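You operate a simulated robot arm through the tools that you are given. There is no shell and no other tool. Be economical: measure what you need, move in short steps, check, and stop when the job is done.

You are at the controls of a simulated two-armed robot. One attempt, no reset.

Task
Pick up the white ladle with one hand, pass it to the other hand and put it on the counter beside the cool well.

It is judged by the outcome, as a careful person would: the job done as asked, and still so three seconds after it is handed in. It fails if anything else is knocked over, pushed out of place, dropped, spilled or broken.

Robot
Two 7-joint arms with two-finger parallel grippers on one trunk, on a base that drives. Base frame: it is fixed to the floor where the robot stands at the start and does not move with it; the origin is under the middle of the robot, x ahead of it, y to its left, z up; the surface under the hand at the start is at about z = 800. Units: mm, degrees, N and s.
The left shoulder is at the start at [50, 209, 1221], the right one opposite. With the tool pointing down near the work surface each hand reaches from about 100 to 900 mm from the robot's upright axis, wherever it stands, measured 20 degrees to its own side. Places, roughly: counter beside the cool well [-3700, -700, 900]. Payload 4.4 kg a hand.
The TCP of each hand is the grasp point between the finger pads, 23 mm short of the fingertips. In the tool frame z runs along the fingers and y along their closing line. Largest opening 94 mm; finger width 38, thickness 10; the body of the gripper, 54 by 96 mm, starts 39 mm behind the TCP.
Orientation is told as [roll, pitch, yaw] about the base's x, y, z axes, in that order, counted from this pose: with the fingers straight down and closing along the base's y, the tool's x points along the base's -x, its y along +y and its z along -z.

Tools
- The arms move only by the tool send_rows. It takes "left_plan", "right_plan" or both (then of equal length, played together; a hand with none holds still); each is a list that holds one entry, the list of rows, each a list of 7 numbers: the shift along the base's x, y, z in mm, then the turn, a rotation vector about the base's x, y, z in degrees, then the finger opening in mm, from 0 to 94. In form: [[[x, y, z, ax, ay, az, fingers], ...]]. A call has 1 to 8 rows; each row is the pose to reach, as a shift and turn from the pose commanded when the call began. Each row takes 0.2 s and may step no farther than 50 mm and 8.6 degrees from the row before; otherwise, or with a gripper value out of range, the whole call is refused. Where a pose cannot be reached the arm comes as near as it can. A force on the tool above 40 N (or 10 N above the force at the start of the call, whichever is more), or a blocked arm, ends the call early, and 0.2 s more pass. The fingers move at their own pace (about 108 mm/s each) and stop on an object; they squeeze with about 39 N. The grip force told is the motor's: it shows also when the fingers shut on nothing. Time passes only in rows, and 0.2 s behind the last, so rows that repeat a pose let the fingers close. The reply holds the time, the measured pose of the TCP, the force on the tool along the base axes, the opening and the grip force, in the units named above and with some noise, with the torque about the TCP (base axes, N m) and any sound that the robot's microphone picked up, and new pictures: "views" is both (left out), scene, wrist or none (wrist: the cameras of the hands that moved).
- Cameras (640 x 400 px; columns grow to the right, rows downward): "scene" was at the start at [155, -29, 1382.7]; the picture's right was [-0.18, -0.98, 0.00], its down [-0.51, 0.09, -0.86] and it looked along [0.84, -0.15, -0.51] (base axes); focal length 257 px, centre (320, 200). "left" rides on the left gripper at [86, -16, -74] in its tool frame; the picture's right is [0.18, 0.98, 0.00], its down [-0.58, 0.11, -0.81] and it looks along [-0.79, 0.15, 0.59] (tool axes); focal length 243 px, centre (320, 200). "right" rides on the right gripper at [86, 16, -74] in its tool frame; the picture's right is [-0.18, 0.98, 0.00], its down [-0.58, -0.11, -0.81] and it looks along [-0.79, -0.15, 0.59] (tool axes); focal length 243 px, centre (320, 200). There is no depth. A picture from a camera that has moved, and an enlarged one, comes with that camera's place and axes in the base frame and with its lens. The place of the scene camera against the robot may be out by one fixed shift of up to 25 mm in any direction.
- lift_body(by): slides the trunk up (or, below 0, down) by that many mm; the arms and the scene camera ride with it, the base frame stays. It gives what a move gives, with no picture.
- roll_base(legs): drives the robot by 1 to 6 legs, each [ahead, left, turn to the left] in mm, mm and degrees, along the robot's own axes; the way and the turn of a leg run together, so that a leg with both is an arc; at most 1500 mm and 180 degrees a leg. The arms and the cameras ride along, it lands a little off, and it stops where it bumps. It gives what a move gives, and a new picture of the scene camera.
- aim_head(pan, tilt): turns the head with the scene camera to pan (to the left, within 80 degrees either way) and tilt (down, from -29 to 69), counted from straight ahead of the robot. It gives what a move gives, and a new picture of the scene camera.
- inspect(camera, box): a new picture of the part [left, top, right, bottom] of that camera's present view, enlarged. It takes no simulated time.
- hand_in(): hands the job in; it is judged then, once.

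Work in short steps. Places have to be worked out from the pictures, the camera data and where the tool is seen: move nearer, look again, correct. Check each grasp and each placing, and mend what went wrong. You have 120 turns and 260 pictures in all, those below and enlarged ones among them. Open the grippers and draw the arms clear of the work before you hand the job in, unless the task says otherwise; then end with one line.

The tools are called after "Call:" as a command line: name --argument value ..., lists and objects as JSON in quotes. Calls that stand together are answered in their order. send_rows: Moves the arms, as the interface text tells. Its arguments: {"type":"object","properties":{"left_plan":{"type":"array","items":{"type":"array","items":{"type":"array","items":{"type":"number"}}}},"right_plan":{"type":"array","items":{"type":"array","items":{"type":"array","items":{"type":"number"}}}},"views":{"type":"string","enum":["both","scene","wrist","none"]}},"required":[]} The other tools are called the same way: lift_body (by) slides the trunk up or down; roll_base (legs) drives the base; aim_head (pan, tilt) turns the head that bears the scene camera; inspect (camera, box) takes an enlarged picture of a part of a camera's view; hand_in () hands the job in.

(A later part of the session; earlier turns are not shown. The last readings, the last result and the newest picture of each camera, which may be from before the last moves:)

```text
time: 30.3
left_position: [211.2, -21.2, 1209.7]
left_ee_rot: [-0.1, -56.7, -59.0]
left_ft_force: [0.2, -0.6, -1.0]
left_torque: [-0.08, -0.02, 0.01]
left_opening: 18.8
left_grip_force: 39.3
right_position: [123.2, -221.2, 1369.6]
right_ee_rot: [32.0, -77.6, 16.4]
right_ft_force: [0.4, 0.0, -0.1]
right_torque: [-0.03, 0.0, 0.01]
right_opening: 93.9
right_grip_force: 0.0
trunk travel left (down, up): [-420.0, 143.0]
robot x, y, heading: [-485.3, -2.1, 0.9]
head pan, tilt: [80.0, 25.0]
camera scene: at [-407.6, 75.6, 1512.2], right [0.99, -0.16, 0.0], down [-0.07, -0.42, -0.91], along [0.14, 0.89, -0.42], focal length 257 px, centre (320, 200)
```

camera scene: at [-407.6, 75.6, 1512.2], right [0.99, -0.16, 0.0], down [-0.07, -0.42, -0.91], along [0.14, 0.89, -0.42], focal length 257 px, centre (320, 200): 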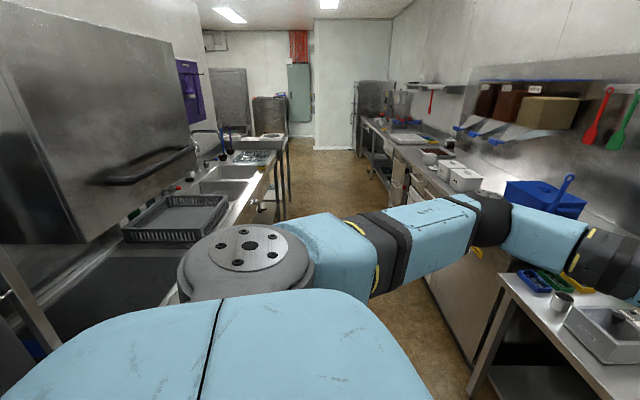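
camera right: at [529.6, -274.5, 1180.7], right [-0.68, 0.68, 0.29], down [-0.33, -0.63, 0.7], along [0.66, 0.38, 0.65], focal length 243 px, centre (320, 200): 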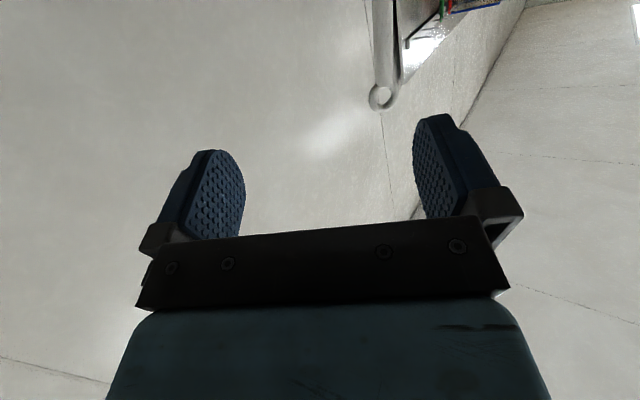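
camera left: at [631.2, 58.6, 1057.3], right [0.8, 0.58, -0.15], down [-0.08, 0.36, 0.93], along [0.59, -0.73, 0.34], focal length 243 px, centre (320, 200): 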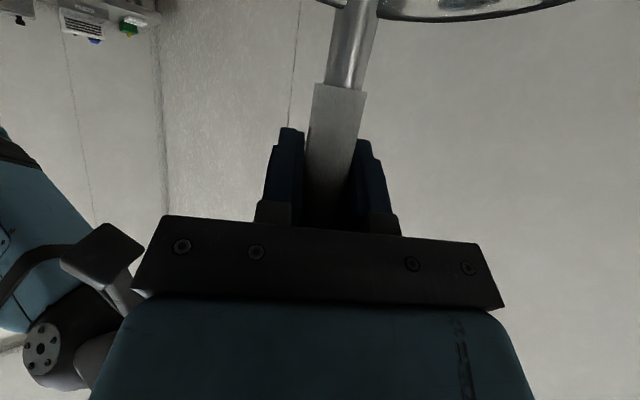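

The galley aisle runs toward +y, and to my right (−y) the floor is clear as far as the wall. I need to see behind me, so I'll turn right 90° in place.

Call:
roll_base --legs '[[0, 0, -90]]'

Call:
aim_head --pan -75 --tilt 20

```text
time: 34.5
left_position: [-521.0, -703.2, 1209.5]
left_ee_rot: [-0.1, -56.8, -150.3]
left_ft_force: [0.0, -0.5, -0.8]
left_torque: [-0.03, 0.04, 0.0]
left_opening: 18.8
left_grip_force: 38.6
right_position: [-719.4, -610.1, 1370.5]
right_ee_rot: [32.0, -77.4, -74.9]
right_ft_force: [-0.1, -0.1, 0.3]
right_torque: [0.02, 0.01, 0.0]
right_opening: 94.0
right_grip_force: 0.1
trunk travel left (down, up): [-420.0, 143.0]
robot x, y, heading: [-491.5, -4.8, -90.5]
head pan, tilt: [80.0, 25.0]
camera scene: at [-399.7, -100.6, 1512.2], right [-0.18, -0.98, 0.0], down [-0.42, 0.08, -0.91], along [0.89, -0.16, -0.42], focal length 257 px, centre (320, 200)
```

scene: 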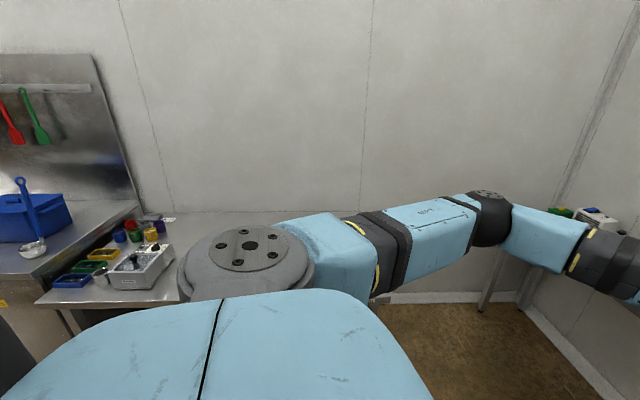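

```text
time: 36.9
left_position: [-521.9, -702.8, 1210.2]
left_ee_rot: [-0.1, -56.8, -150.3]
left_ft_force: [-0.3, -0.3, -0.8]
left_torque: [-0.05, 0.06, 0.0]
left_opening: 19.0
left_grip_force: 39.0
right_position: [-719.3, -609.5, 1369.7]
right_ee_rot: [32.0, -77.5, -74.8]
right_ft_force: [-0.3, 1.0, -0.1]
right_torque: [0.0, -0.01, -0.02]
right_opening: 93.9
right_grip_force: 0.0
trunk travel left (down, up): [-420.0, 143.0]
robot x, y, heading: [-486.5, -3.3, -90.4]
head pan, tilt: [-75.0, 20.0]
camera scene: at [-580.5, -107.4, 1520.3], right [-0.25, 0.97, 0.0], down [0.33, 0.09, -0.94], along [-0.91, -0.24, -0.34], focal length 257 px, centre (320, 200)
```

scene: 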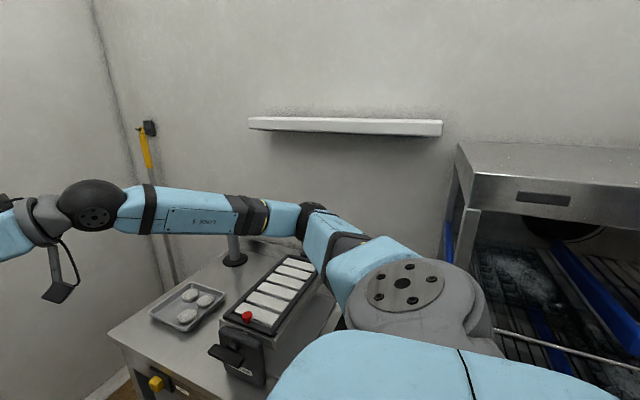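

Behind me is a wall at x≈-1900 with a table and an oven, so the target must be reached by another way, probably along the aisle. I'll turn to face +y.

Call:
roll_base --legs '[[200, 0, 0], [0, 0, 90], [0, 0, 90]]'

Call:
aim_head --pan 0 --tilt 15

```text
time: 46.2
left_position: [-471.2, 500.6, 1209.7]
left_ee_rot: [-0.1, -56.9, 30.8]
left_ft_force: [-0.8, -0.2, -2.0]
left_torque: [0.03, -0.05, -0.01]
left_opening: 19.0
left_grip_force: 39.0
right_position: [-270.4, 411.7, 1370.1]
right_ee_rot: [32.0, -77.5, 106.2]
right_ft_force: [-0.3, 0.2, 0.8]
right_torque: [-0.01, 0.02, 0.0]
right_opening: 94.1
right_grip_force: 0.1
trunk travel left (down, up): [-420.0, 143.0]
robot x, y, heading: [-491.5, -197.7, 90.6]
head pan, tilt: [-75.0, 20.0]
camera scene: at [-402.3, -119.0, 1520.3], right [0.27, -0.96, 0.0], down [-0.33, -0.09, -0.94], along [0.9, 0.25, -0.34], focal length 257 px, centre (320, 200)
```

scene: 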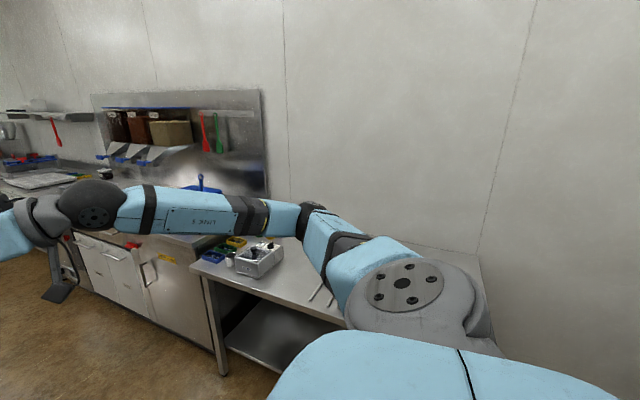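

```text
time: 47.7
left_position: [-470.0, 500.8, 1209.4]
left_ee_rot: [-0.1, -56.9, 30.8]
left_ft_force: [-0.2, 0.3, -0.9]
left_torque: [0.01, -0.03, 0.02]
left_opening: 18.9
left_grip_force: 38.8
right_position: [-270.3, 411.3, 1368.2]
right_ee_rot: [31.9, -77.6, 106.2]
right_ft_force: [-0.6, 0.2, 0.9]
right_torque: [-0.02, 0.0, -0.02]
right_opening: 93.9
right_grip_force: 0.2
trunk travel left (down, up): [-420.0, 143.0]
robot x, y, heading: [-492.1, -202.5, 90.6]
head pan, tilt: [0.0, 15.0]
camera scene: at [-492.9, -50.7, 1528.4], right [1.0, 0.01, 0.0], down [0.0, -0.26, -0.97], along [-0.01, 0.97, -0.26], focal length 257 px, centre (320, 200)
```

scene: 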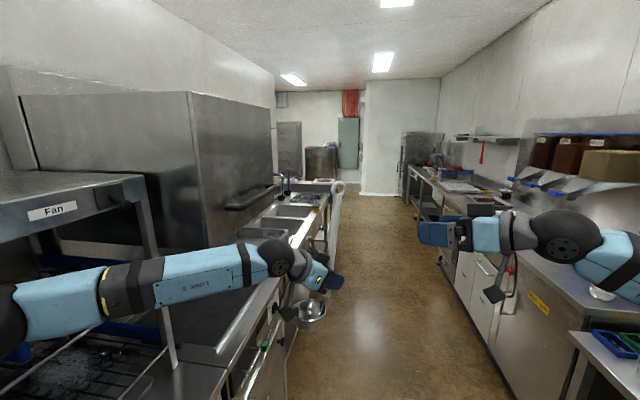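

The aisle is about 900 mm wide, from x≈-607 to x≈300, and opens to the left at its far end, so the target must be round through there. I'll straighten the right arm forward to make the robot narrower and look ahead.

Call:
send_rows --right_plan '[[[-10, 35, 0, 0, 0, -6, 60], [-20, 75, 0, 0, 0, -12, 30], [-30, 115, 0, 0, 0, -18, 0], [-40, 155, 0, 0, 0, -24, 0], [-50, 195, 0, 0, 0, -30, 0], [-60, 225, 0, 0, 0, -30, 0]]]' --views "scene"

Call:
inspect --camera "scene" --box '[180, 70, 460, 270]'

```text
time: 49.1
left_position: [-471.5, 501.6, 1209.0]
left_ee_rot: [-0.2, -56.8, 30.8]
left_ft_force: [0.9, 0.2, -2.4]
left_torque: [-0.01, -0.06, -0.03]
left_opening: 19.2
left_grip_force: 39.2
right_position: [-332.1, 637.9, 1369.9]
right_ee_rot: [31.9, -77.5, 76.3]
right_ft_force: [0.0, 0.7, -0.7]
right_torque: [-0.03, 0.03, 0.04]
right_opening: 0.0
right_grip_force: 39.4
trunk travel left (down, up): [-420.0, 143.0]
robot x, y, heading: [-486.0, -196.7, 90.6]
head pan, tilt: [0.0, 15.0]
camera scene: at [-493.6, -50.1, 1528.3], right [1.0, 0.01, 0.0], down [0.0, -0.26, -0.97], along [-0.01, 0.97, -0.26], focal length 257 px, centre (320, 200)
```

scene: 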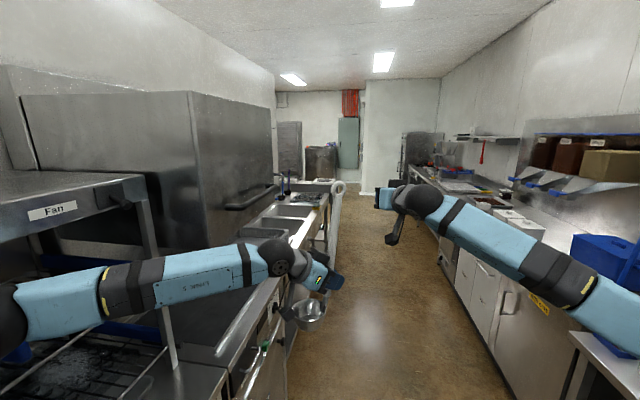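

```text
2.00 times, centred on (320, 170) of scene
camera zoom: at [-493.6, -50.1, 1528.3], right [1.0, 0.01, 0.0], down [0.0, -0.26, -0.97], along [-0.01, 0.97, -0.26], focal length 515 px, centre (320, 260)
```

zoom: 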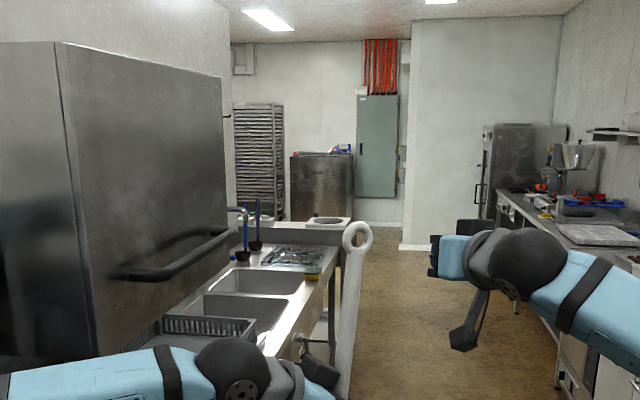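

The aisle trends a few degrees right of +y, so its centre is near x=-200 here. I'll shift right and forward into the centre line and turn −6°.

Call:
roll_base --legs '[[150, -280, -6]]'

Call:
aim_head --pan 0 --tilt 30

```text
time: 52.1
left_position: [-117.4, 634.8, 1208.4]
left_ee_rot: [-0.1, -56.8, 24.9]
left_ft_force: [0.3, -0.4, -1.8]
left_torque: [0.01, -0.05, -0.01]
left_opening: 18.6
left_grip_force: 39.1
right_position: [35.6, 755.8, 1370.1]
right_ee_rot: [32.1, -77.5, 70.6]
right_ft_force: [-0.7, 0.6, -0.6]
right_torque: [-0.01, -0.01, 0.02]
right_opening: 0.0
right_grip_force: 39.4
trunk travel left (down, up): [-420.0, 143.0]
robot x, y, heading: [-204.5, -61.3, 84.8]
head pan, tilt: [0.0, 15.0]
camera scene: at [-193.4, 87.4, 1528.4], right [1.0, -0.09, 0.0], down [-0.02, -0.26, -0.97], along [0.09, 0.96, -0.26], focal length 257 px, centre (320, 200)
```

scene: 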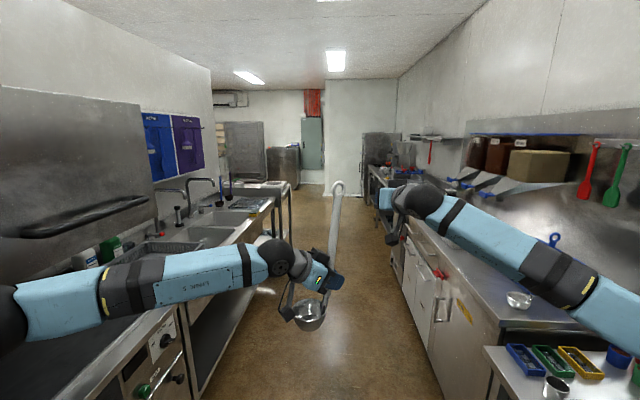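

```text
time: 52.9
left_position: [-116.5, 634.3, 1208.8]
left_ee_rot: [-0.1, -56.8, 25.0]
left_ft_force: [-0.1, 0.8, -2.3]
left_torque: [0.03, -0.08, -0.04]
left_opening: 18.9
left_grip_force: 38.9
right_position: [36.6, 756.0, 1369.7]
right_ee_rot: [32.0, -77.5, 70.5]
right_ft_force: [-0.7, -0.6, -0.3]
right_torque: [0.01, 0.0, -0.01]
right_opening: 0.3
right_grip_force: 38.8
trunk travel left (down, up): [-420.0, 143.0]
robot x, y, heading: [-207.4, -58.6, 84.8]
head pan, tilt: [0.0, 30.0]
camera scene: at [-193.4, 84.6, 1504.3], right [1.0, -0.09, 0.0], down [-0.04, -0.5, -0.87], along [0.08, 0.86, -0.5], focal length 257 px, centre (320, 200)
```

scene: 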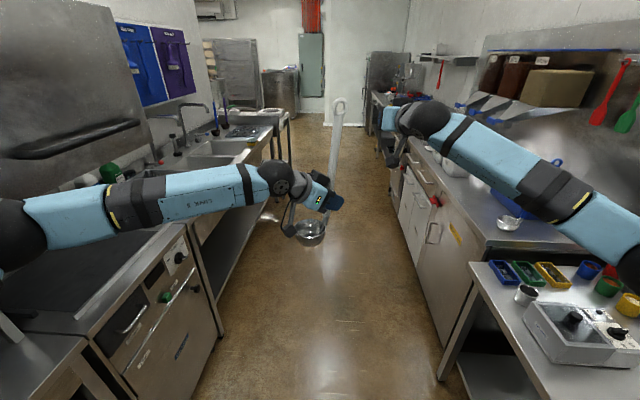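

The aisle is clear. Relative to me the left counter edge is about 400 mm away and the right about 600 mm. I'll shift right 120 mm while driving ahead.

Call:
roll_base --legs '[[500, -120, -1], [1000, 0, 0]]'

```text
time: 60.8
left_position: [212.5, 2128.3, 1209.6]
left_ee_rot: [0.0, -56.8, 22.1]
left_ft_force: [0.2, 0.1, -0.9]
left_torque: [0.04, -0.07, -0.01]
left_opening: 19.0
left_grip_force: 38.8
right_position: [369.4, 2241.8, 1370.0]
right_ee_rot: [32.0, -77.5, 67.5]
right_ft_force: [-0.4, 0.0, 0.0]
right_torque: [-0.05, 0.01, -0.01]
right_opening: 0.1
right_grip_force: 38.8
trunk travel left (down, up): [-420.0, 143.0]
robot x, y, heading: [86.9, 1443.5, 82.2]
head pan, tilt: [0.0, 30.0]
camera scene: at [108.4, 1583.4, 1504.2], right [0.99, -0.14, 0.0], down [-0.07, -0.5, -0.87], along [0.12, 0.86, -0.5], focal length 257 px, centre (320, 200)
```

scene: 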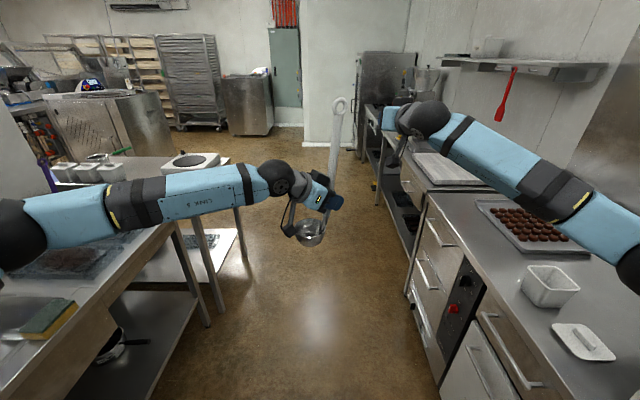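

The left wall ends ahead and the room opens to the left beyond the sink table. I'll continue straight 1400 mm and look left.

Call:
roll_base --legs '[[1400, 0, 1]]'

Call:
aim_head --pan 60 --tilt 25

```text
time: 67.7
left_position: [414.2, 3507.7, 1209.9]
left_ee_rot: [-0.1, -56.8, 21.7]
left_ft_force: [1.0, 0.2, -2.1]
left_torque: [0.01, -0.09, 0.02]
left_opening: 18.8
left_grip_force: 38.8
right_position: [573.9, 3620.8, 1369.3]
right_ee_rot: [32.2, -77.5, 67.3]
right_ft_force: [-0.6, 0.5, 0.6]
right_torque: [-0.01, 0.01, 0.0]
right_opening: 0.0
right_grip_force: 39.5
trunk travel left (down, up): [-420.0, 143.0]
robot x, y, heading: [285.8, 2817.1, 81.9]
head pan, tilt: [0.0, 30.0]
camera scene: at [307.2, 2963.7, 1504.2], right [0.99, -0.14, 0.0], down [-0.07, -0.49, -0.87], along [0.13, 0.86, -0.5], focal length 257 px, centre (320, 200)
```

scene: 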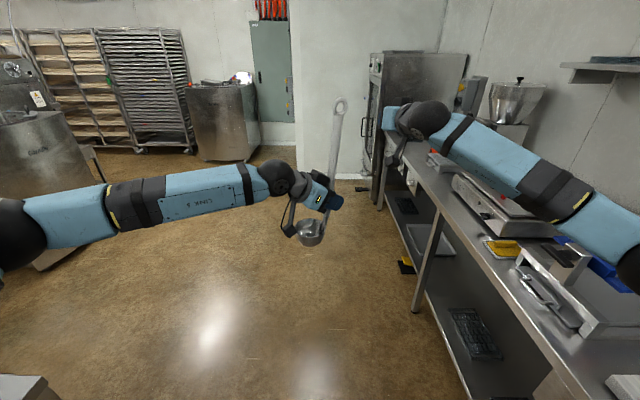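

```text
time: 69.0
left_position: [414.1, 3508.4, 1210.0]
left_ee_rot: [-0.2, -56.8, 21.7]
left_ft_force: [-0.1, 0.4, -1.1]
left_torque: [0.02, -0.05, 0.0]
left_opening: 19.0
left_grip_force: 39.1
right_position: [575.0, 3621.1, 1369.9]
right_ee_rot: [32.0, -77.6, 67.1]
right_ft_force: [-0.4, 0.3, 0.4]
right_torque: [0.02, 0.01, 0.0]
right_opening: 0.1
right_grip_force: 39.3
trunk travel left (down, up): [-420.0, 143.0]
robot x, y, heading: [286.1, 2820.7, 81.6]
head pan, tilt: [60.0, 25.0]
camera scene: at [222.0, 2931.6, 1512.2], right [0.62, 0.78, 0.0], down [0.33, -0.26, -0.91], along [-0.71, 0.56, -0.42], focal length 257 px, centre (320, 200)
```

scene: 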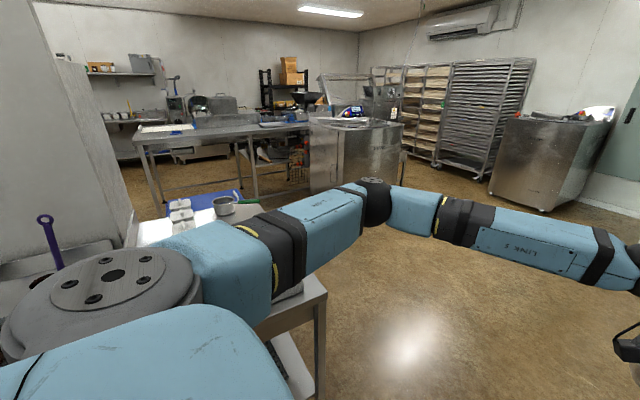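

The room opens to the left. The sink-table's end corner is near (-270,3320), and there is a passage between the wall end and a far table. I'll go 950 mm ahead, then turn left 90°.

Call:
roll_base --legs '[[950, 0, 0], [0, 0, 90]]'

Call:
aim_head --pan 15 --tilt 20

```text
time: 77.9
left_position: [-270.7, 3887.4, 1210.2]
left_ee_rot: [-0.1, -56.8, 113.2]
left_ft_force: [0.2, -0.2, -1.1]
left_torque: [0.1, 0.0, -0.01]
left_opening: 18.7
left_grip_force: 38.9
right_position: [-386.9, 4043.6, 1370.9]
right_ee_rot: [32.1, -77.6, 158.6]
right_ft_force: [0.2, 0.4, 0.1]
right_torque: [-0.03, -0.01, 0.0]
right_opening: 0.0
right_grip_force: 39.0
trunk travel left (down, up): [-420.0, 143.0]
robot x, y, heading: [422.9, 3776.4, 173.3]
head pan, tilt: [60.0, 25.0]
camera scene: at [298.4, 3698.3, 1512.2], right [-0.8, 0.6, 0.0], down [0.25, 0.34, -0.91], along [-0.54, -0.73, -0.42], focal length 257 px, centre (320, 200)
```

scene: 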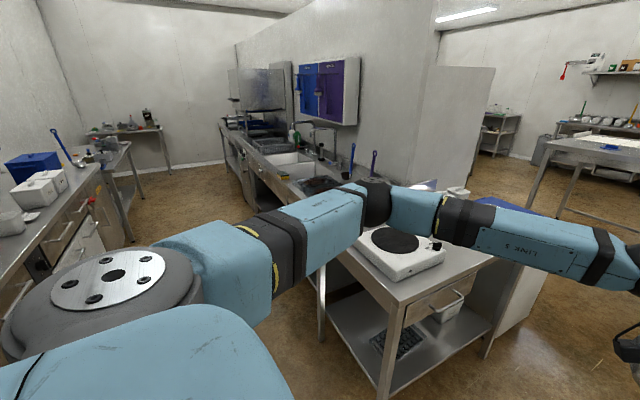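

```text
time: 79.0
left_position: [-269.1, 3887.1, 1210.0]
left_ee_rot: [-0.1, -56.7, 113.4]
left_ft_force: [0.3, -0.1, -2.1]
left_torque: [0.05, 0.0, -0.02]
left_opening: 19.3
left_grip_force: 38.7
right_position: [-386.3, 4043.5, 1370.0]
right_ee_rot: [32.1, -77.5, 158.7]
right_ft_force: [0.4, 0.5, 1.0]
right_torque: [0.0, 0.04, 0.04]
right_opening: 0.0
right_grip_force: 38.9
trunk travel left (down, up): [-420.0, 143.0]
robot x, y, heading: [423.2, 3777.4, 173.1]
head pan, tilt: [15.0, 20.0]
camera scene: at [261.4, 3758.6, 1520.3], right [-0.14, 0.99, 0.0], down [0.34, 0.05, -0.94], along [-0.93, -0.13, -0.34], focal length 257 px, centre (320, 200)
```

scene: 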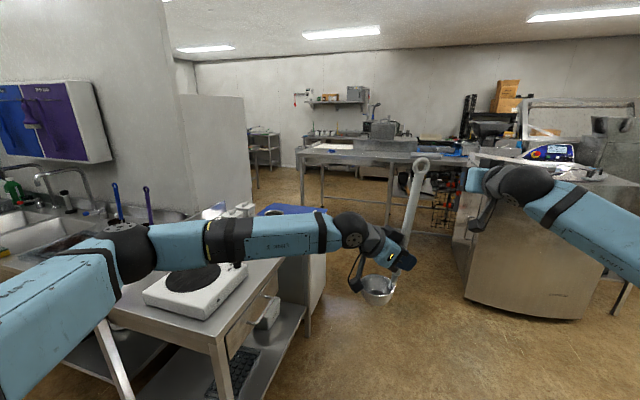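

The gap ahead lies between the partition end, near (-1350,3575), and the steel machine, near (-1660,4735). I'll drive to about (-900,4150) and look again.

Call:
roll_base --legs '[[1350, -200, 0]]'

Call:
aim_head --pan 50 --tilt 20

```text
time: 85.8
left_position: [-1559.8, 4252.4, 1209.4]
left_ee_rot: [-0.1, -56.8, 112.9]
left_ft_force: [-0.2, -0.7, -1.2]
left_torque: [0.05, 0.01, 0.03]
left_opening: 18.8
left_grip_force: 39.3
right_position: [-1674.9, 4409.1, 1370.5]
right_ee_rot: [32.1, -77.5, 158.2]
right_ft_force: [0.5, 0.2, -0.5]
right_torque: [0.01, 0.0, 0.02]
right_opening: 0.0
right_grip_force: 39.1
trunk travel left (down, up): [-420.0, 143.0]
robot x, y, heading: [-871.2, 4133.9, 172.8]
head pan, tilt: [15.0, 20.0]
camera scene: at [-1028.5, 4120.4, 1520.3], right [-0.14, 0.99, 0.0], down [0.34, 0.05, -0.94], along [-0.93, -0.13, -0.34], focal length 257 px, centre (320, 200)
```

scene: 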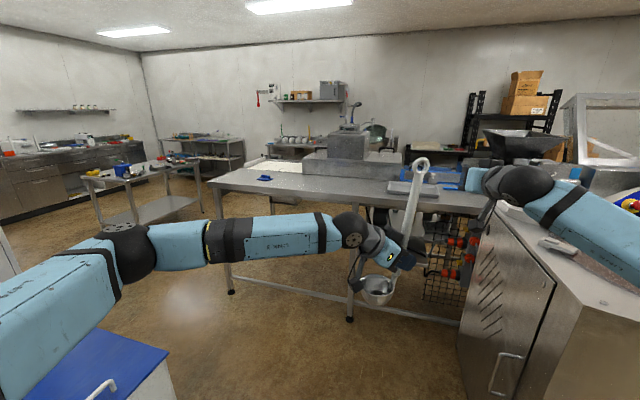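

```text
time: 86.8
left_position: [-1559.2, 4252.7, 1209.8]
left_ee_rot: [-0.1, -56.8, 112.9]
left_ft_force: [-0.4, 0.9, -2.2]
left_torque: [0.02, 0.02, -0.03]
left_opening: 19.0
left_grip_force: 39.2
right_position: [-1674.1, 4409.2, 1369.4]
right_ee_rot: [32.0, -77.4, 158.3]
right_ft_force: [-0.2, -0.1, 0.2]
right_torque: [0.03, -0.02, 0.01]
right_opening: 0.0
right_grip_force: 38.8
trunk travel left (down, up): [-420.0, 143.0]
robot x, y, heading: [-869.1, 4139.7, 172.5]
head pan, tilt: [50.0, 20.0]
camera scene: at [-1004.7, 4069.9, 1520.3], right [-0.68, 0.73, 0.0], down [0.25, 0.23, -0.94], along [-0.69, -0.64, -0.34], focal length 257 px, centre (320, 200)
```

scene: 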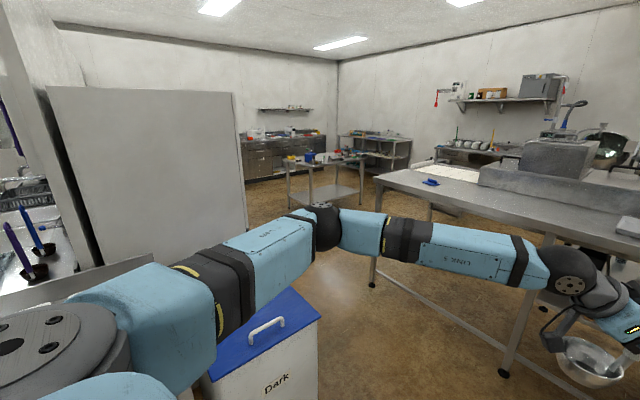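

The target (-3700,-700) projects onto the left end of the far counter. I'll zoom in there.

Call:
inspect --camera "scene" --box '[230, 90, 430, 220]'

```text
3.08 times, centred on (330, 155) of scene
camera zoom: at [-1004.7, 4069.9, 1520.3], right [-0.68, 0.73, 0.0], down [0.25, 0.23, -0.94], along [-0.69, -0.64, -0.34], focal length 792 px, centre (289, 338)
```

zoom: 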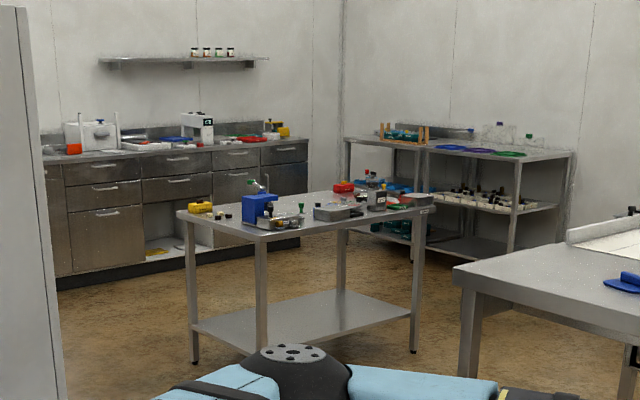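

The far counter's front is at about y=-650, with a cart around x -3440..-4400, y 1100..1840. The corridor centre past the Dark bin and the nearer table is about x=-2120. I'll turn the corner in stages.

Call:
roll_base --legs '[[620, 170, 0], [0, 0, 97]]'

Call:
aim_head --pan 0 --tilt 25

```text
time: 94.5
left_position: [-1540.4, 3344.5, 1210.1]
left_ee_rot: [-0.2, -56.8, -150.0]
left_ft_force: [-0.3, -0.4, -1.2]
left_torque: [-0.01, 0.08, -0.02]
left_opening: 19.1
left_grip_force: 39.0
right_position: [-1682.5, 3208.5, 1370.9]
right_ee_rot: [32.1, -77.5, -104.6]
right_ft_force: [-0.4, 0.4, 0.5]
right_torque: [0.0, -0.01, 0.01]
right_opening: 0.0
right_grip_force: 38.8
trunk travel left (down, up): [-420.0, 143.0]
robot x, y, heading: [-1514.4, 4042.6, -89.9]
head pan, tilt: [50.0, 20.0]
camera scene: at [-1441.8, 3903.0, 1520.3], right [-0.64, -0.76, 0.0], down [-0.26, 0.22, -0.94], along [0.72, -0.61, -0.34], focal length 257 px, centre (320, 200)
```

scene: 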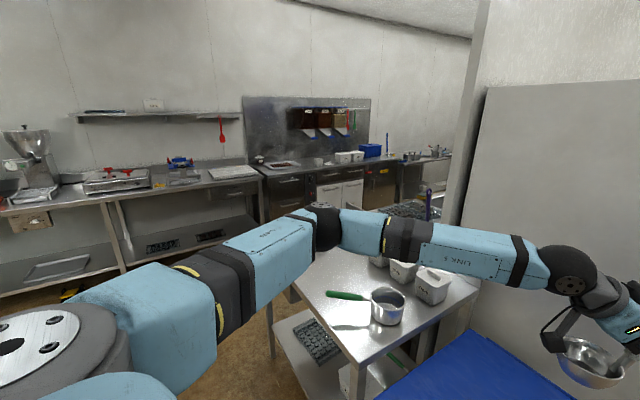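

```text
time: 95.7
left_position: [-1540.7, 3344.2, 1209.2]
left_ee_rot: [-0.1, -56.8, -150.0]
left_ft_force: [-0.5, 0.4, -0.9]
left_torque: [-0.06, 0.06, -0.02]
left_opening: 18.9
left_grip_force: 38.8
right_position: [-1683.2, 3210.5, 1370.8]
right_ee_rot: [32.1, -77.5, -104.6]
right_ft_force: [0.9, 0.1, -0.3]
right_torque: [0.01, 0.0, -0.01]
right_opening: 0.0
right_grip_force: 39.3
trunk travel left (down, up): [-420.0, 143.0]
robot x, y, heading: [-1507.8, 4044.0, -90.2]
head pan, tilt: [0.0, 25.0]
camera scene: at [-1513.0, 3870.9, 1512.2], right [-1.0, 0.0, 0.0], down [0.0, 0.42, -0.91], along [0.0, -0.91, -0.42], focal length 257 px, centre (320, 200)
```

scene: 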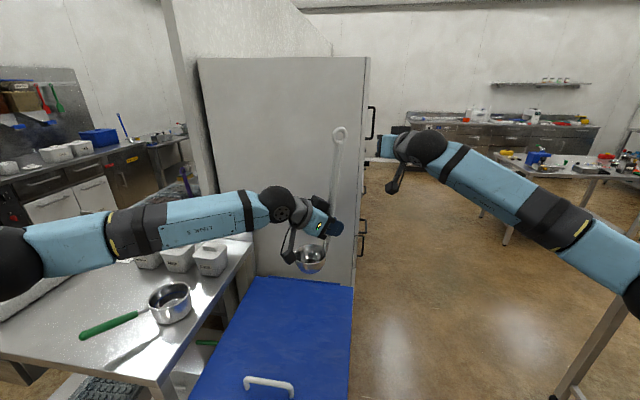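

The panel is a fridge whose doors face −x, near x=-1760. I'll strafe right to x≈-2230 and go forward past it.

Call:
roll_base --legs '[[0, -720, 0], [1200, 0, 0]]'

```text
time: 102.5
left_position: [-2270.1, 3349.9, 1208.1]
left_ee_rot: [-0.3, -56.7, -150.4]
left_ft_force: [0.4, 0.1, -0.7]
left_torque: [-0.05, 0.09, -0.01]
left_opening: 18.7
left_grip_force: 38.9
right_position: [-2413.1, 3216.5, 1369.7]
right_ee_rot: [32.4, -77.5, -105.6]
right_ft_force: [0.0, -0.1, 0.8]
right_torque: [-0.03, 0.0, -0.02]
right_opening: 0.1
right_grip_force: 39.9
trunk travel left (down, up): [-420.0, 143.0]
robot x, y, heading: [-2232.3, 4050.5, -90.8]
head pan, tilt: [0.0, 25.0]
stopped in leg 1: the robot was blocked; the commanded pose is now the measured one
camera scene: at [-2236.0, 3876.2, 1512.2], right [-1.0, 0.01, 0.0], down [0.01, 0.42, -0.91], along [-0.01, -0.91, -0.42], focal length 257 px, centre (320, 200)
```

scene: 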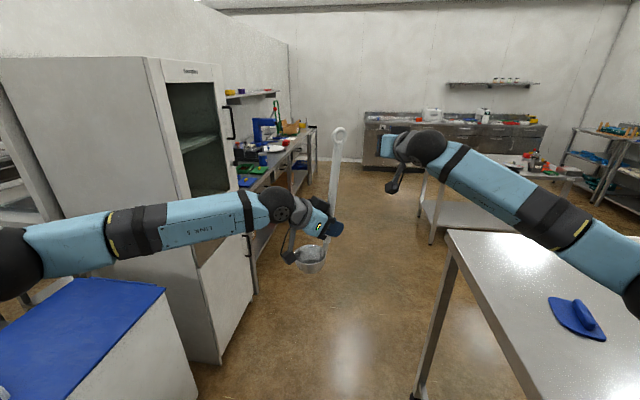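

The strafe stopped against something on the right, probably a table leg against the base. I'll ease back left 110 mm, then check the view on that side.

Call:
roll_base --legs '[[0, 110, 1]]'

Call:
aim_head --pan -70 --tilt 40

```text
time: 104.1
left_position: [-2146.5, 3349.7, 1208.6]
left_ee_rot: [-0.2, -56.8, -149.4]
left_ft_force: [0.4, 0.7, -0.6]
left_torque: [-0.03, 0.04, 0.01]
left_opening: 18.9
left_grip_force: 38.8
right_position: [-2287.3, 3213.6, 1370.4]
right_ee_rot: [32.2, -77.5, -104.2]
right_ft_force: [0.6, 0.8, 0.2]
right_torque: [-0.02, 0.05, 0.02]
right_opening: 0.2
right_grip_force: 39.0
trunk travel left (down, up): [-420.0, 143.0]
robot x, y, heading: [-2125.2, 4047.6, -89.5]
head pan, tilt: [0.0, 25.0]
camera scene: at [-2123.5, 3875.9, 1512.2], right [-1.0, -0.01, 0.0], down [0.0, 0.42, -0.91], along [0.01, -0.91, -0.42], focal length 257 px, centre (320, 200)
```

scene: 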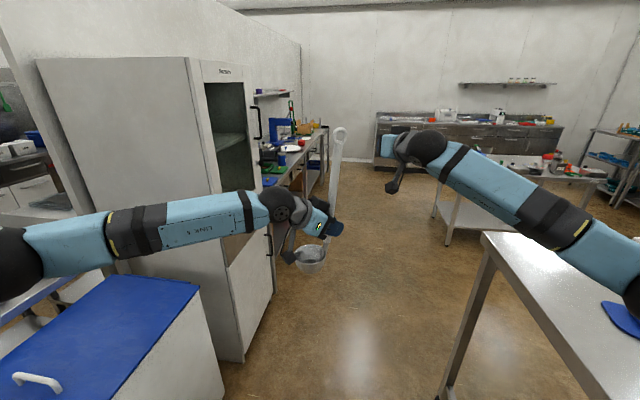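

```text
time: 105.5
left_position: [-2145.1, 3348.6, 1210.1]
left_ee_rot: [-0.2, -56.7, -149.4]
left_ft_force: [-0.6, -0.3, -2.3]
left_torque: [-0.03, 0.07, 0.0]
left_opening: 19.0
left_grip_force: 39.0
right_position: [-2286.7, 3212.6, 1369.3]
right_ee_rot: [32.2, -77.4, -104.2]
right_ft_force: [0.4, -0.4, -0.6]
right_torque: [-0.01, 0.01, -0.01]
right_opening: 0.0
right_grip_force: 38.8
trunk travel left (down, up): [-420.0, 143.0]
robot x, y, heading: [-2122.6, 4047.3, -89.6]
head pan, tilt: [-70.0, 40.0]
camera scene: at [-2203.6, 3938.3, 1488.9], right [-0.35, 0.94, 0.0], down [0.6, 0.22, -0.77], along [-0.72, -0.27, -0.64], focal length 257 px, centre (320, 200)
```

scene: 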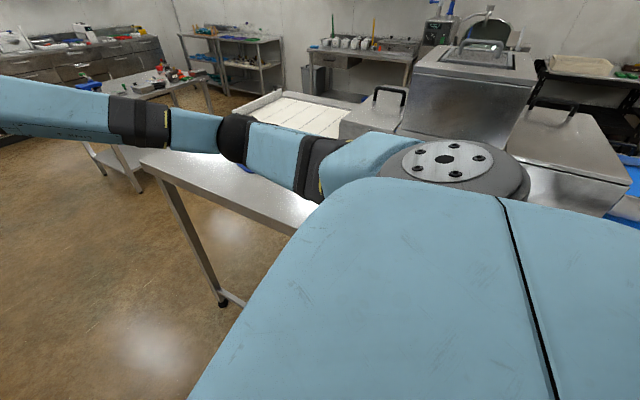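

Nothing was disturbed. I'll go forward, drifting a bit right and turning −7° to align with the corridor.

Call:
roll_base --legs '[[1300, -130, -6]]'

Call:
aim_head --pan 0 --tilt 25

```text
time: 112.1
left_position: [-2412.7, 2053.0, 1207.7]
left_ee_rot: [-0.3, -56.8, -155.5]
left_ft_force: [-0.2, 0.5, -1.5]
left_torque: [-0.01, 0.06, 0.0]
left_opening: 18.8
left_grip_force: 38.9
right_position: [-2567.7, 1933.4, 1370.8]
right_ee_rot: [32.2, -77.4, -110.4]
right_ft_force: [0.5, 0.0, 0.7]
right_torque: [0.0, 0.0, 0.01]
right_opening: 0.2
right_grip_force: 39.1
trunk travel left (down, up): [-420.0, 143.0]
robot x, y, heading: [-2315.8, 2744.3, -95.6]
head pan, tilt: [-70.0, 40.0]
camera scene: at [-2404.8, 2644.7, 1488.9], right [-0.25, 0.97, 0.0], down [0.62, 0.16, -0.77], along [-0.74, -0.19, -0.64], focal length 257 px, centre (320, 200)
```

scene: 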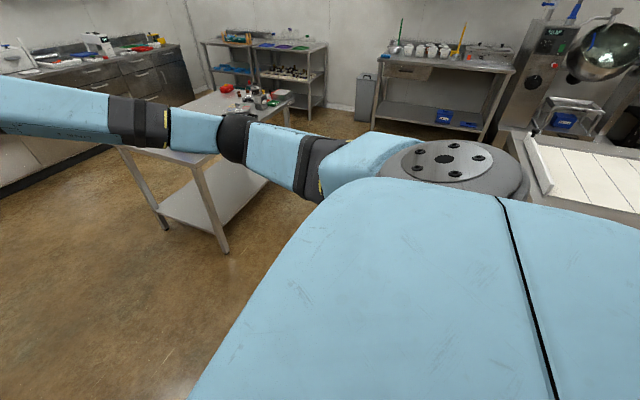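

```text
time: 113.5
left_position: [-2413.0, 2052.7, 1209.3]
left_ee_rot: [-0.2, -56.8, -155.6]
left_ft_force: [0.3, -0.4, -1.9]
left_torque: [-0.02, 0.03, 0.0]
left_opening: 18.6
left_grip_force: 39.3
right_position: [-2566.7, 1932.7, 1370.9]
right_ee_rot: [32.3, -77.6, -110.4]
right_ft_force: [0.5, 0.5, -0.2]
right_torque: [-0.03, -0.05, -0.01]
right_opening: 0.0
right_grip_force: 38.3
trunk travel left (down, up): [-420.0, 143.0]
robot x, y, heading: [-2311.6, 2745.2, -95.4]
head pan, tilt: [0.0, 25.0]
camera scene: at [-2331.8, 2573.8, 1512.2], right [-0.99, 0.1, 0.0], down [0.04, 0.42, -0.91], along [-0.09, -0.9, -0.42], focal length 257 px, centre (320, 200)
```

scene: 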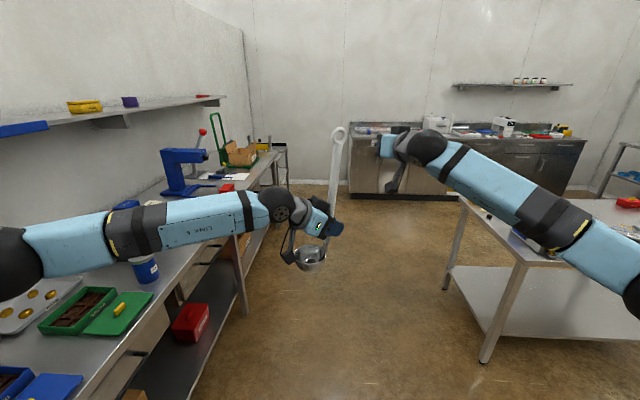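

The far counter is directly ahead. I'll zoom in on it to find the cool well.

Call:
inspect --camera "scene" --box '[335, 90, 595, 210]'

```text
2.46 times, centred on (465, 150) of scene
camera zoom: at [-2331.8, 2573.8, 1512.2], right [-0.99, 0.1, 0.0], down [0.04, 0.42, -0.91], along [-0.09, -0.9, -0.42], focal length 634 px, centre (-37, 323)
```

zoom: 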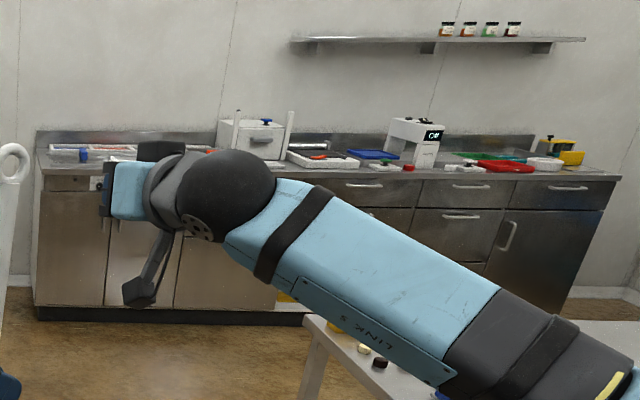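

The counter's left end is at about x=-3110. I'll drive past the cart on its left side to about (-2750,800) and look again.

Call:
roll_base --legs '[[1270, -270, 0], [700, 0, 0]]'

Call:
aim_head --pan -30 --tilt 25

```text
time: 123.5
left_position: [-2892.4, 128.8, 1209.3]
left_ee_rot: [-0.1, -56.8, -155.9]
left_ft_force: [-0.6, -0.8, -1.2]
left_torque: [0.02, 0.05, 0.01]
left_opening: 18.9
left_grip_force: 38.5
right_position: [-3047.7, 9.2, 1369.9]
right_ee_rot: [32.2, -77.5, -110.8]
right_ft_force: [0.1, -0.7, -0.1]
right_torque: [0.02, -0.03, -0.01]
right_opening: 0.0
right_grip_force: 38.6
trunk travel left (down, up): [-420.0, 143.0]
robot x, y, heading: [-2791.5, 820.9, -96.1]
head pan, tilt: [0.0, 25.0]
camera scene: at [-2809.2, 649.1, 1512.2], right [-0.99, 0.11, 0.0], down [0.04, 0.42, -0.91], along [-0.1, -0.9, -0.42], focal length 257 px, centre (320, 200)
```

scene: 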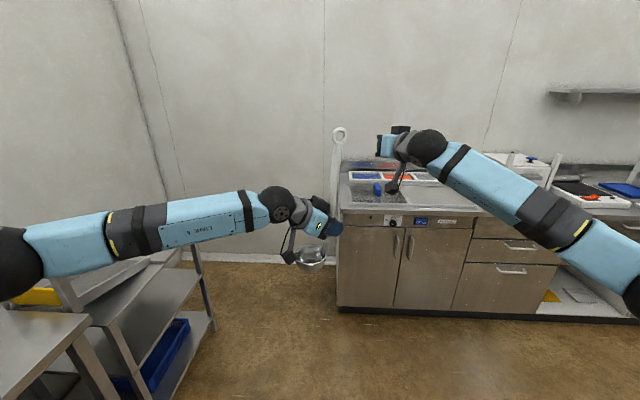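

```text
time: 124.4
left_position: [-2893.2, 128.8, 1209.2]
left_ee_rot: [-0.2, -56.7, -155.9]
left_ft_force: [-0.2, -0.2, -1.0]
left_torque: [-0.04, 0.08, 0.01]
left_opening: 18.9
left_grip_force: 39.4
right_position: [-3048.1, 8.9, 1370.4]
right_ee_rot: [32.2, -77.5, -110.7]
right_ft_force: [0.0, 0.4, -0.8]
right_torque: [-0.04, 0.03, -0.02]
right_opening: 0.1
right_grip_force: 38.9
trunk travel left (down, up): [-420.0, 143.0]
robot x, y, heading: [-2789.9, 819.8, -96.4]
head pan, tilt: [-30.0, 25.0]
camera scene: at [-2853.7, 666.1, 1512.2], right [-0.81, 0.59, 0.0], down [0.25, 0.34, -0.91], along [-0.53, -0.73, -0.42], focal length 257 px, centre (320, 200)
```

scene: 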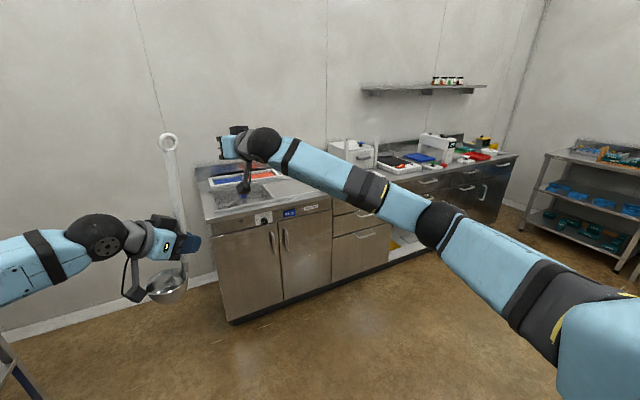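

The cool well is the recessed pan at the counter's left end. The empty counter just right of it is near (-3650,-650). I'll retract the right arm, then drive forward and diagonally right.

Call:
send_rows --right_plan '[[[-6, 40, 0, 0, 0, 6, 0], [-12, 80, 0, 0, 0, 12, 0], [-18, 120, 0, 0, 0, 18, 0], [-25, 165, 0, 0, 0, 24, 0], [-30, 200, 0, 0, 0, 30, 0], [-35, 231, 0, 0, 0, 30, 0]]]' --views "none"

Call:
roll_base --legs '[[450, 0, 0], [200, -560, 0]]'

Call:
aim_head --pan -5 --tilt 35

```text
time: 125.8
left_position: [-2894.0, 129.3, 1209.9]
left_ee_rot: [-0.2, -56.8, -156.0]
left_ft_force: [-1.3, -0.1, -1.5]
left_torque: [-0.04, 0.02, 0.0]
left_opening: 18.7
left_grip_force: 39.0
right_position: [-3082.3, 241.4, 1371.8]
right_ee_rot: [32.3, -77.6, -80.7]
right_ft_force: [0.1, 0.2, -0.4]
right_torque: [0.01, -0.04, 0.01]
right_opening: 0.3
right_grip_force: 39.3
trunk travel left (down, up): [-420.0, 143.0]
robot x, y, heading: [-2792.1, 821.1, -96.1]
head pan, tilt: [-30.0, 25.0]
```

```text
time: 133.4
left_position: [-3495.9, -466.4, 1209.4]
left_ee_rot: [-0.2, -56.8, -154.8]
left_ft_force: [1.2, -1.3, -1.1]
left_torque: [-0.02, 0.06, -0.03]
left_opening: 18.8
left_grip_force: 39.1
right_position: [-3685.5, -360.1, 1370.7]
right_ee_rot: [32.2, -77.6, -79.7]
right_ft_force: [0.7, -0.6, 0.7]
right_torque: [-0.01, 0.0, -0.01]
right_opening: 0.0
right_grip_force: 38.6
trunk travel left (down, up): [-420.0, 143.0]
robot x, y, heading: [-3406.6, 225.7, -95.2]
head pan, tilt: [-30.0, 25.0]
camera scene: at [-3465.6, 70.5, 1512.2], right [-0.82, 0.57, 0.0], down [0.24, 0.35, -0.91], along [-0.52, -0.74, -0.42], focal length 257 px, centre (320, 200)
```

scene: 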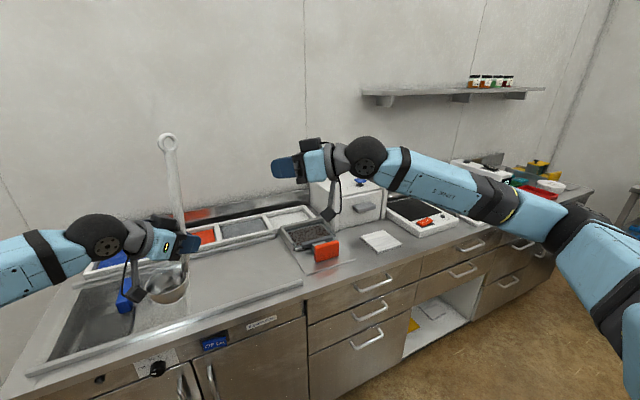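

```text
time: 134.3
left_position: [-3495.7, -467.5, 1207.8]
left_ee_rot: [-0.1, -56.8, -154.8]
left_ft_force: [-0.6, -0.2, -1.7]
left_torque: [-0.01, 0.04, -0.01]
left_opening: 18.6
left_grip_force: 39.5
right_position: [-3685.6, -360.4, 1369.3]
right_ee_rot: [32.2, -77.5, -79.7]
right_ft_force: [0.1, -0.1, -0.7]
right_torque: [-0.03, 0.0, 0.0]
right_opening: 0.0
right_grip_force: 39.7
trunk travel left (down, up): [-420.0, 143.0]
robot x, y, heading: [-3408.8, 226.1, -94.9]
head pan, tilt: [-5.0, 35.0]
camera scene: at [-3428.2, 59.3, 1496.4], right [-0.98, 0.18, 0.0], down [0.1, 0.56, -0.82], along [-0.14, -0.81, -0.57], focal length 257 px, centre (320, 200)
```

scene: 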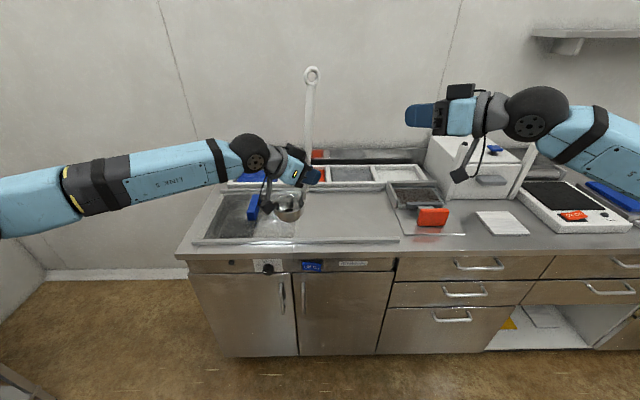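

Now I see the counter close up. I'll zoom in on the well unit and the free counter.

Call:
inspect --camera "scene" --box '[170, 130, 550, 290]'

Call:
inspect --camera "scene" --box '[180, 140, 320, 280]'

Call:
inspect --camera "scene" --box '[220, 250, 400, 290]'

```text
1.68 times, centred on (360, 210) of scene
camera zoom: at [-3428.2, 59.3, 1496.4], right [-0.98, 0.18, 0.0], down [0.1, 0.56, -0.82], along [-0.14, -0.81, -0.57], focal length 434 px, centre (253, 183)
```

zoom: 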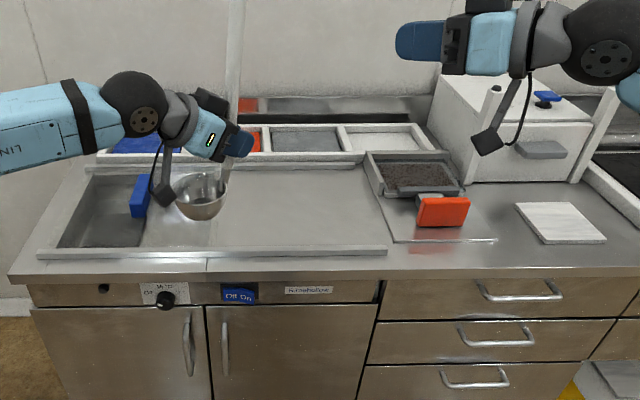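

```text
2.86 times, centred on (250, 210) of scene
camera zoom: at [-3428.2, 59.3, 1496.4], right [-0.98, 0.18, 0.0], down [0.1, 0.56, -0.82], along [-0.14, -0.81, -0.57], focal length 735 px, centre (520, 171)
```

zoom: 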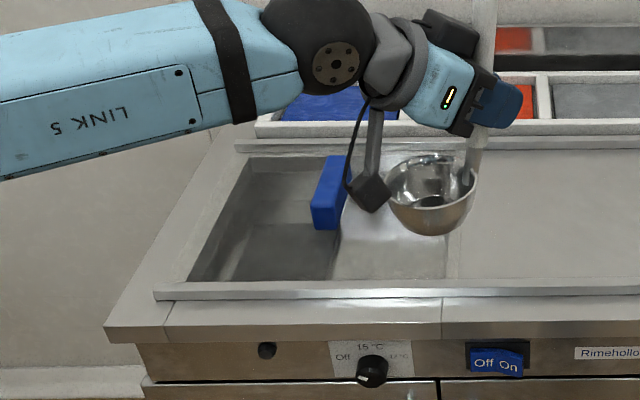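

```text
3.56 times, centred on (310, 270) of scene
camera zoom: at [-3428.2, 59.3, 1496.4], right [-0.98, 0.18, 0.0], down [0.1, 0.56, -0.82], along [-0.14, -0.81, -0.57], focal length 915 px, centre (356, -49)
```

zoom: 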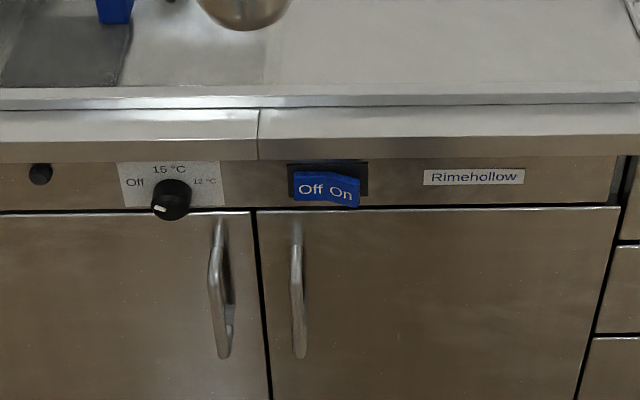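

The tank on the left, with the temperature knob, is the cool well. To the right of the seam is a bare worktop, and the hint point (-3700,-700) lands in the middle of it. I'll move closer and look down at that area.

Call:
roll_base --legs '[[170, -190, 0]]'

Call:
aim_head --pan 10 --tilt 45

Call:
inspect --camera "scene" --box '[160, 60, 520, 300]'

Call:
inspect --camera "left" --box '[0, 0, 640, 400]'

```text
time: 136.6
left_position: [-3692.9, -623.6, 1209.9]
left_ee_rot: [-0.2, -56.8, -154.8]
left_ft_force: [0.1, -0.1, -1.4]
left_torque: [0.01, 0.03, 0.02]
left_opening: 19.1
left_grip_force: 38.4
right_position: [-3883.3, -514.3, 1371.1]
right_ee_rot: [32.2, -77.4, -79.6]
right_ft_force: [-0.5, 0.4, 0.0]
right_torque: [0.0, 0.01, -0.04]
right_opening: 0.2
right_grip_force: 39.1
trunk travel left (down, up): [-420.0, 143.0]
robot x, y, heading: [-3601.9, 70.0, -95.2]
head pan, tilt: [-5.0, 35.0]
camera scene: at [-3624.8, -96.3, 1496.5], right [-0.98, 0.17, 0.0], down [0.1, 0.56, -0.82], along [-0.14, -0.81, -0.57], focal length 257 px, centre (320, 200)
```

scene: 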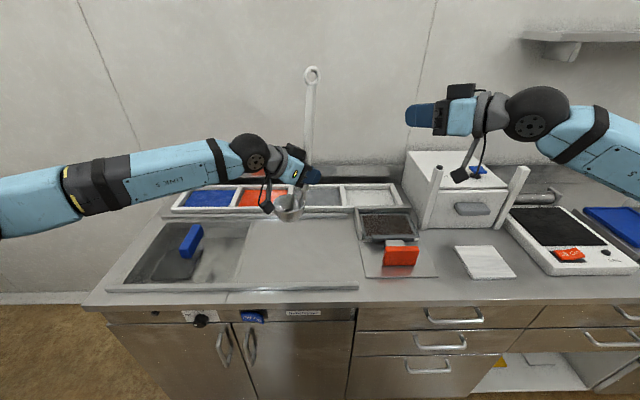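

```text
time: 137.3
left_position: [-3692.5, -622.7, 1208.9]
left_ee_rot: [-0.3, -56.7, -154.8]
left_ft_force: [-0.5, 0.2, -0.5]
left_torque: [-0.04, 0.05, -0.01]
left_opening: 19.1
left_grip_force: 38.8
right_position: [-3883.3, -516.0, 1370.9]
right_ee_rot: [32.3, -77.5, -79.6]
right_ft_force: [-0.1, 0.2, -1.3]
right_torque: [0.0, 0.01, -0.02]
right_opening: 0.0
right_grip_force: 39.0
trunk travel left (down, up): [-420.0, 143.0]
robot x, y, heading: [-3603.5, 69.5, -95.2]
head pan, tilt: [10.0, 45.0]
camera scene: at [-3602.9, -90.9, 1481.6], right [-1.0, -0.09, 0.0], down [-0.06, 0.7, -0.71], along [0.06, -0.7, -0.71], focal length 257 px, centre (320, 200)
```

scene: 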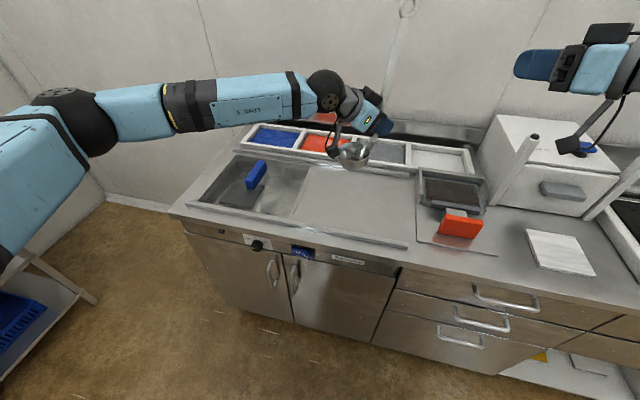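

```text
1.67 times, centred on (340, 180) of scene
camera zoom: at [-3602.9, -90.9, 1481.6], right [-1.0, -0.09, 0.0], down [-0.06, 0.7, -0.71], along [0.06, -0.7, -0.71], focal length 429 px, centre (287, 233)
```

zoom: 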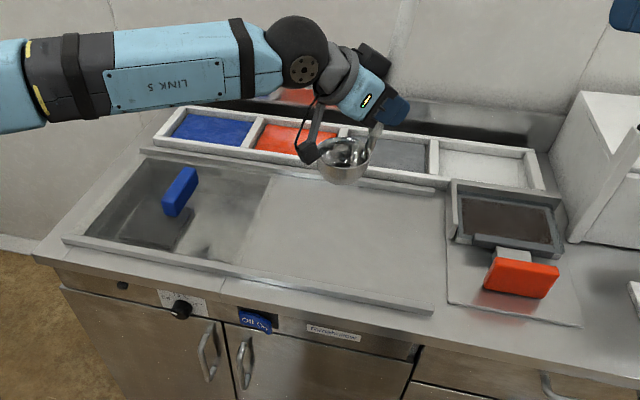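

```text
1.00 times, centred on (320, 200) of left (not enlarged: the box is as wide or as high as the picture)
camera zoom: at [-3598.7, -563.2, 1176.3], right [0.51, -0.85, -0.16], down [0.37, 0.05, 0.93], along [-0.78, -0.53, 0.34], focal length 243 px, centre (320, 200)
```

zoom: 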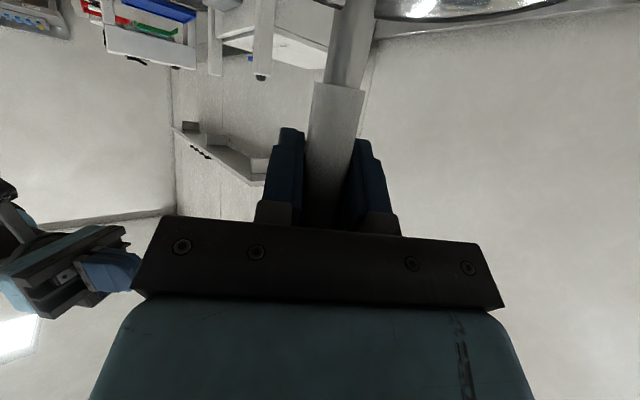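

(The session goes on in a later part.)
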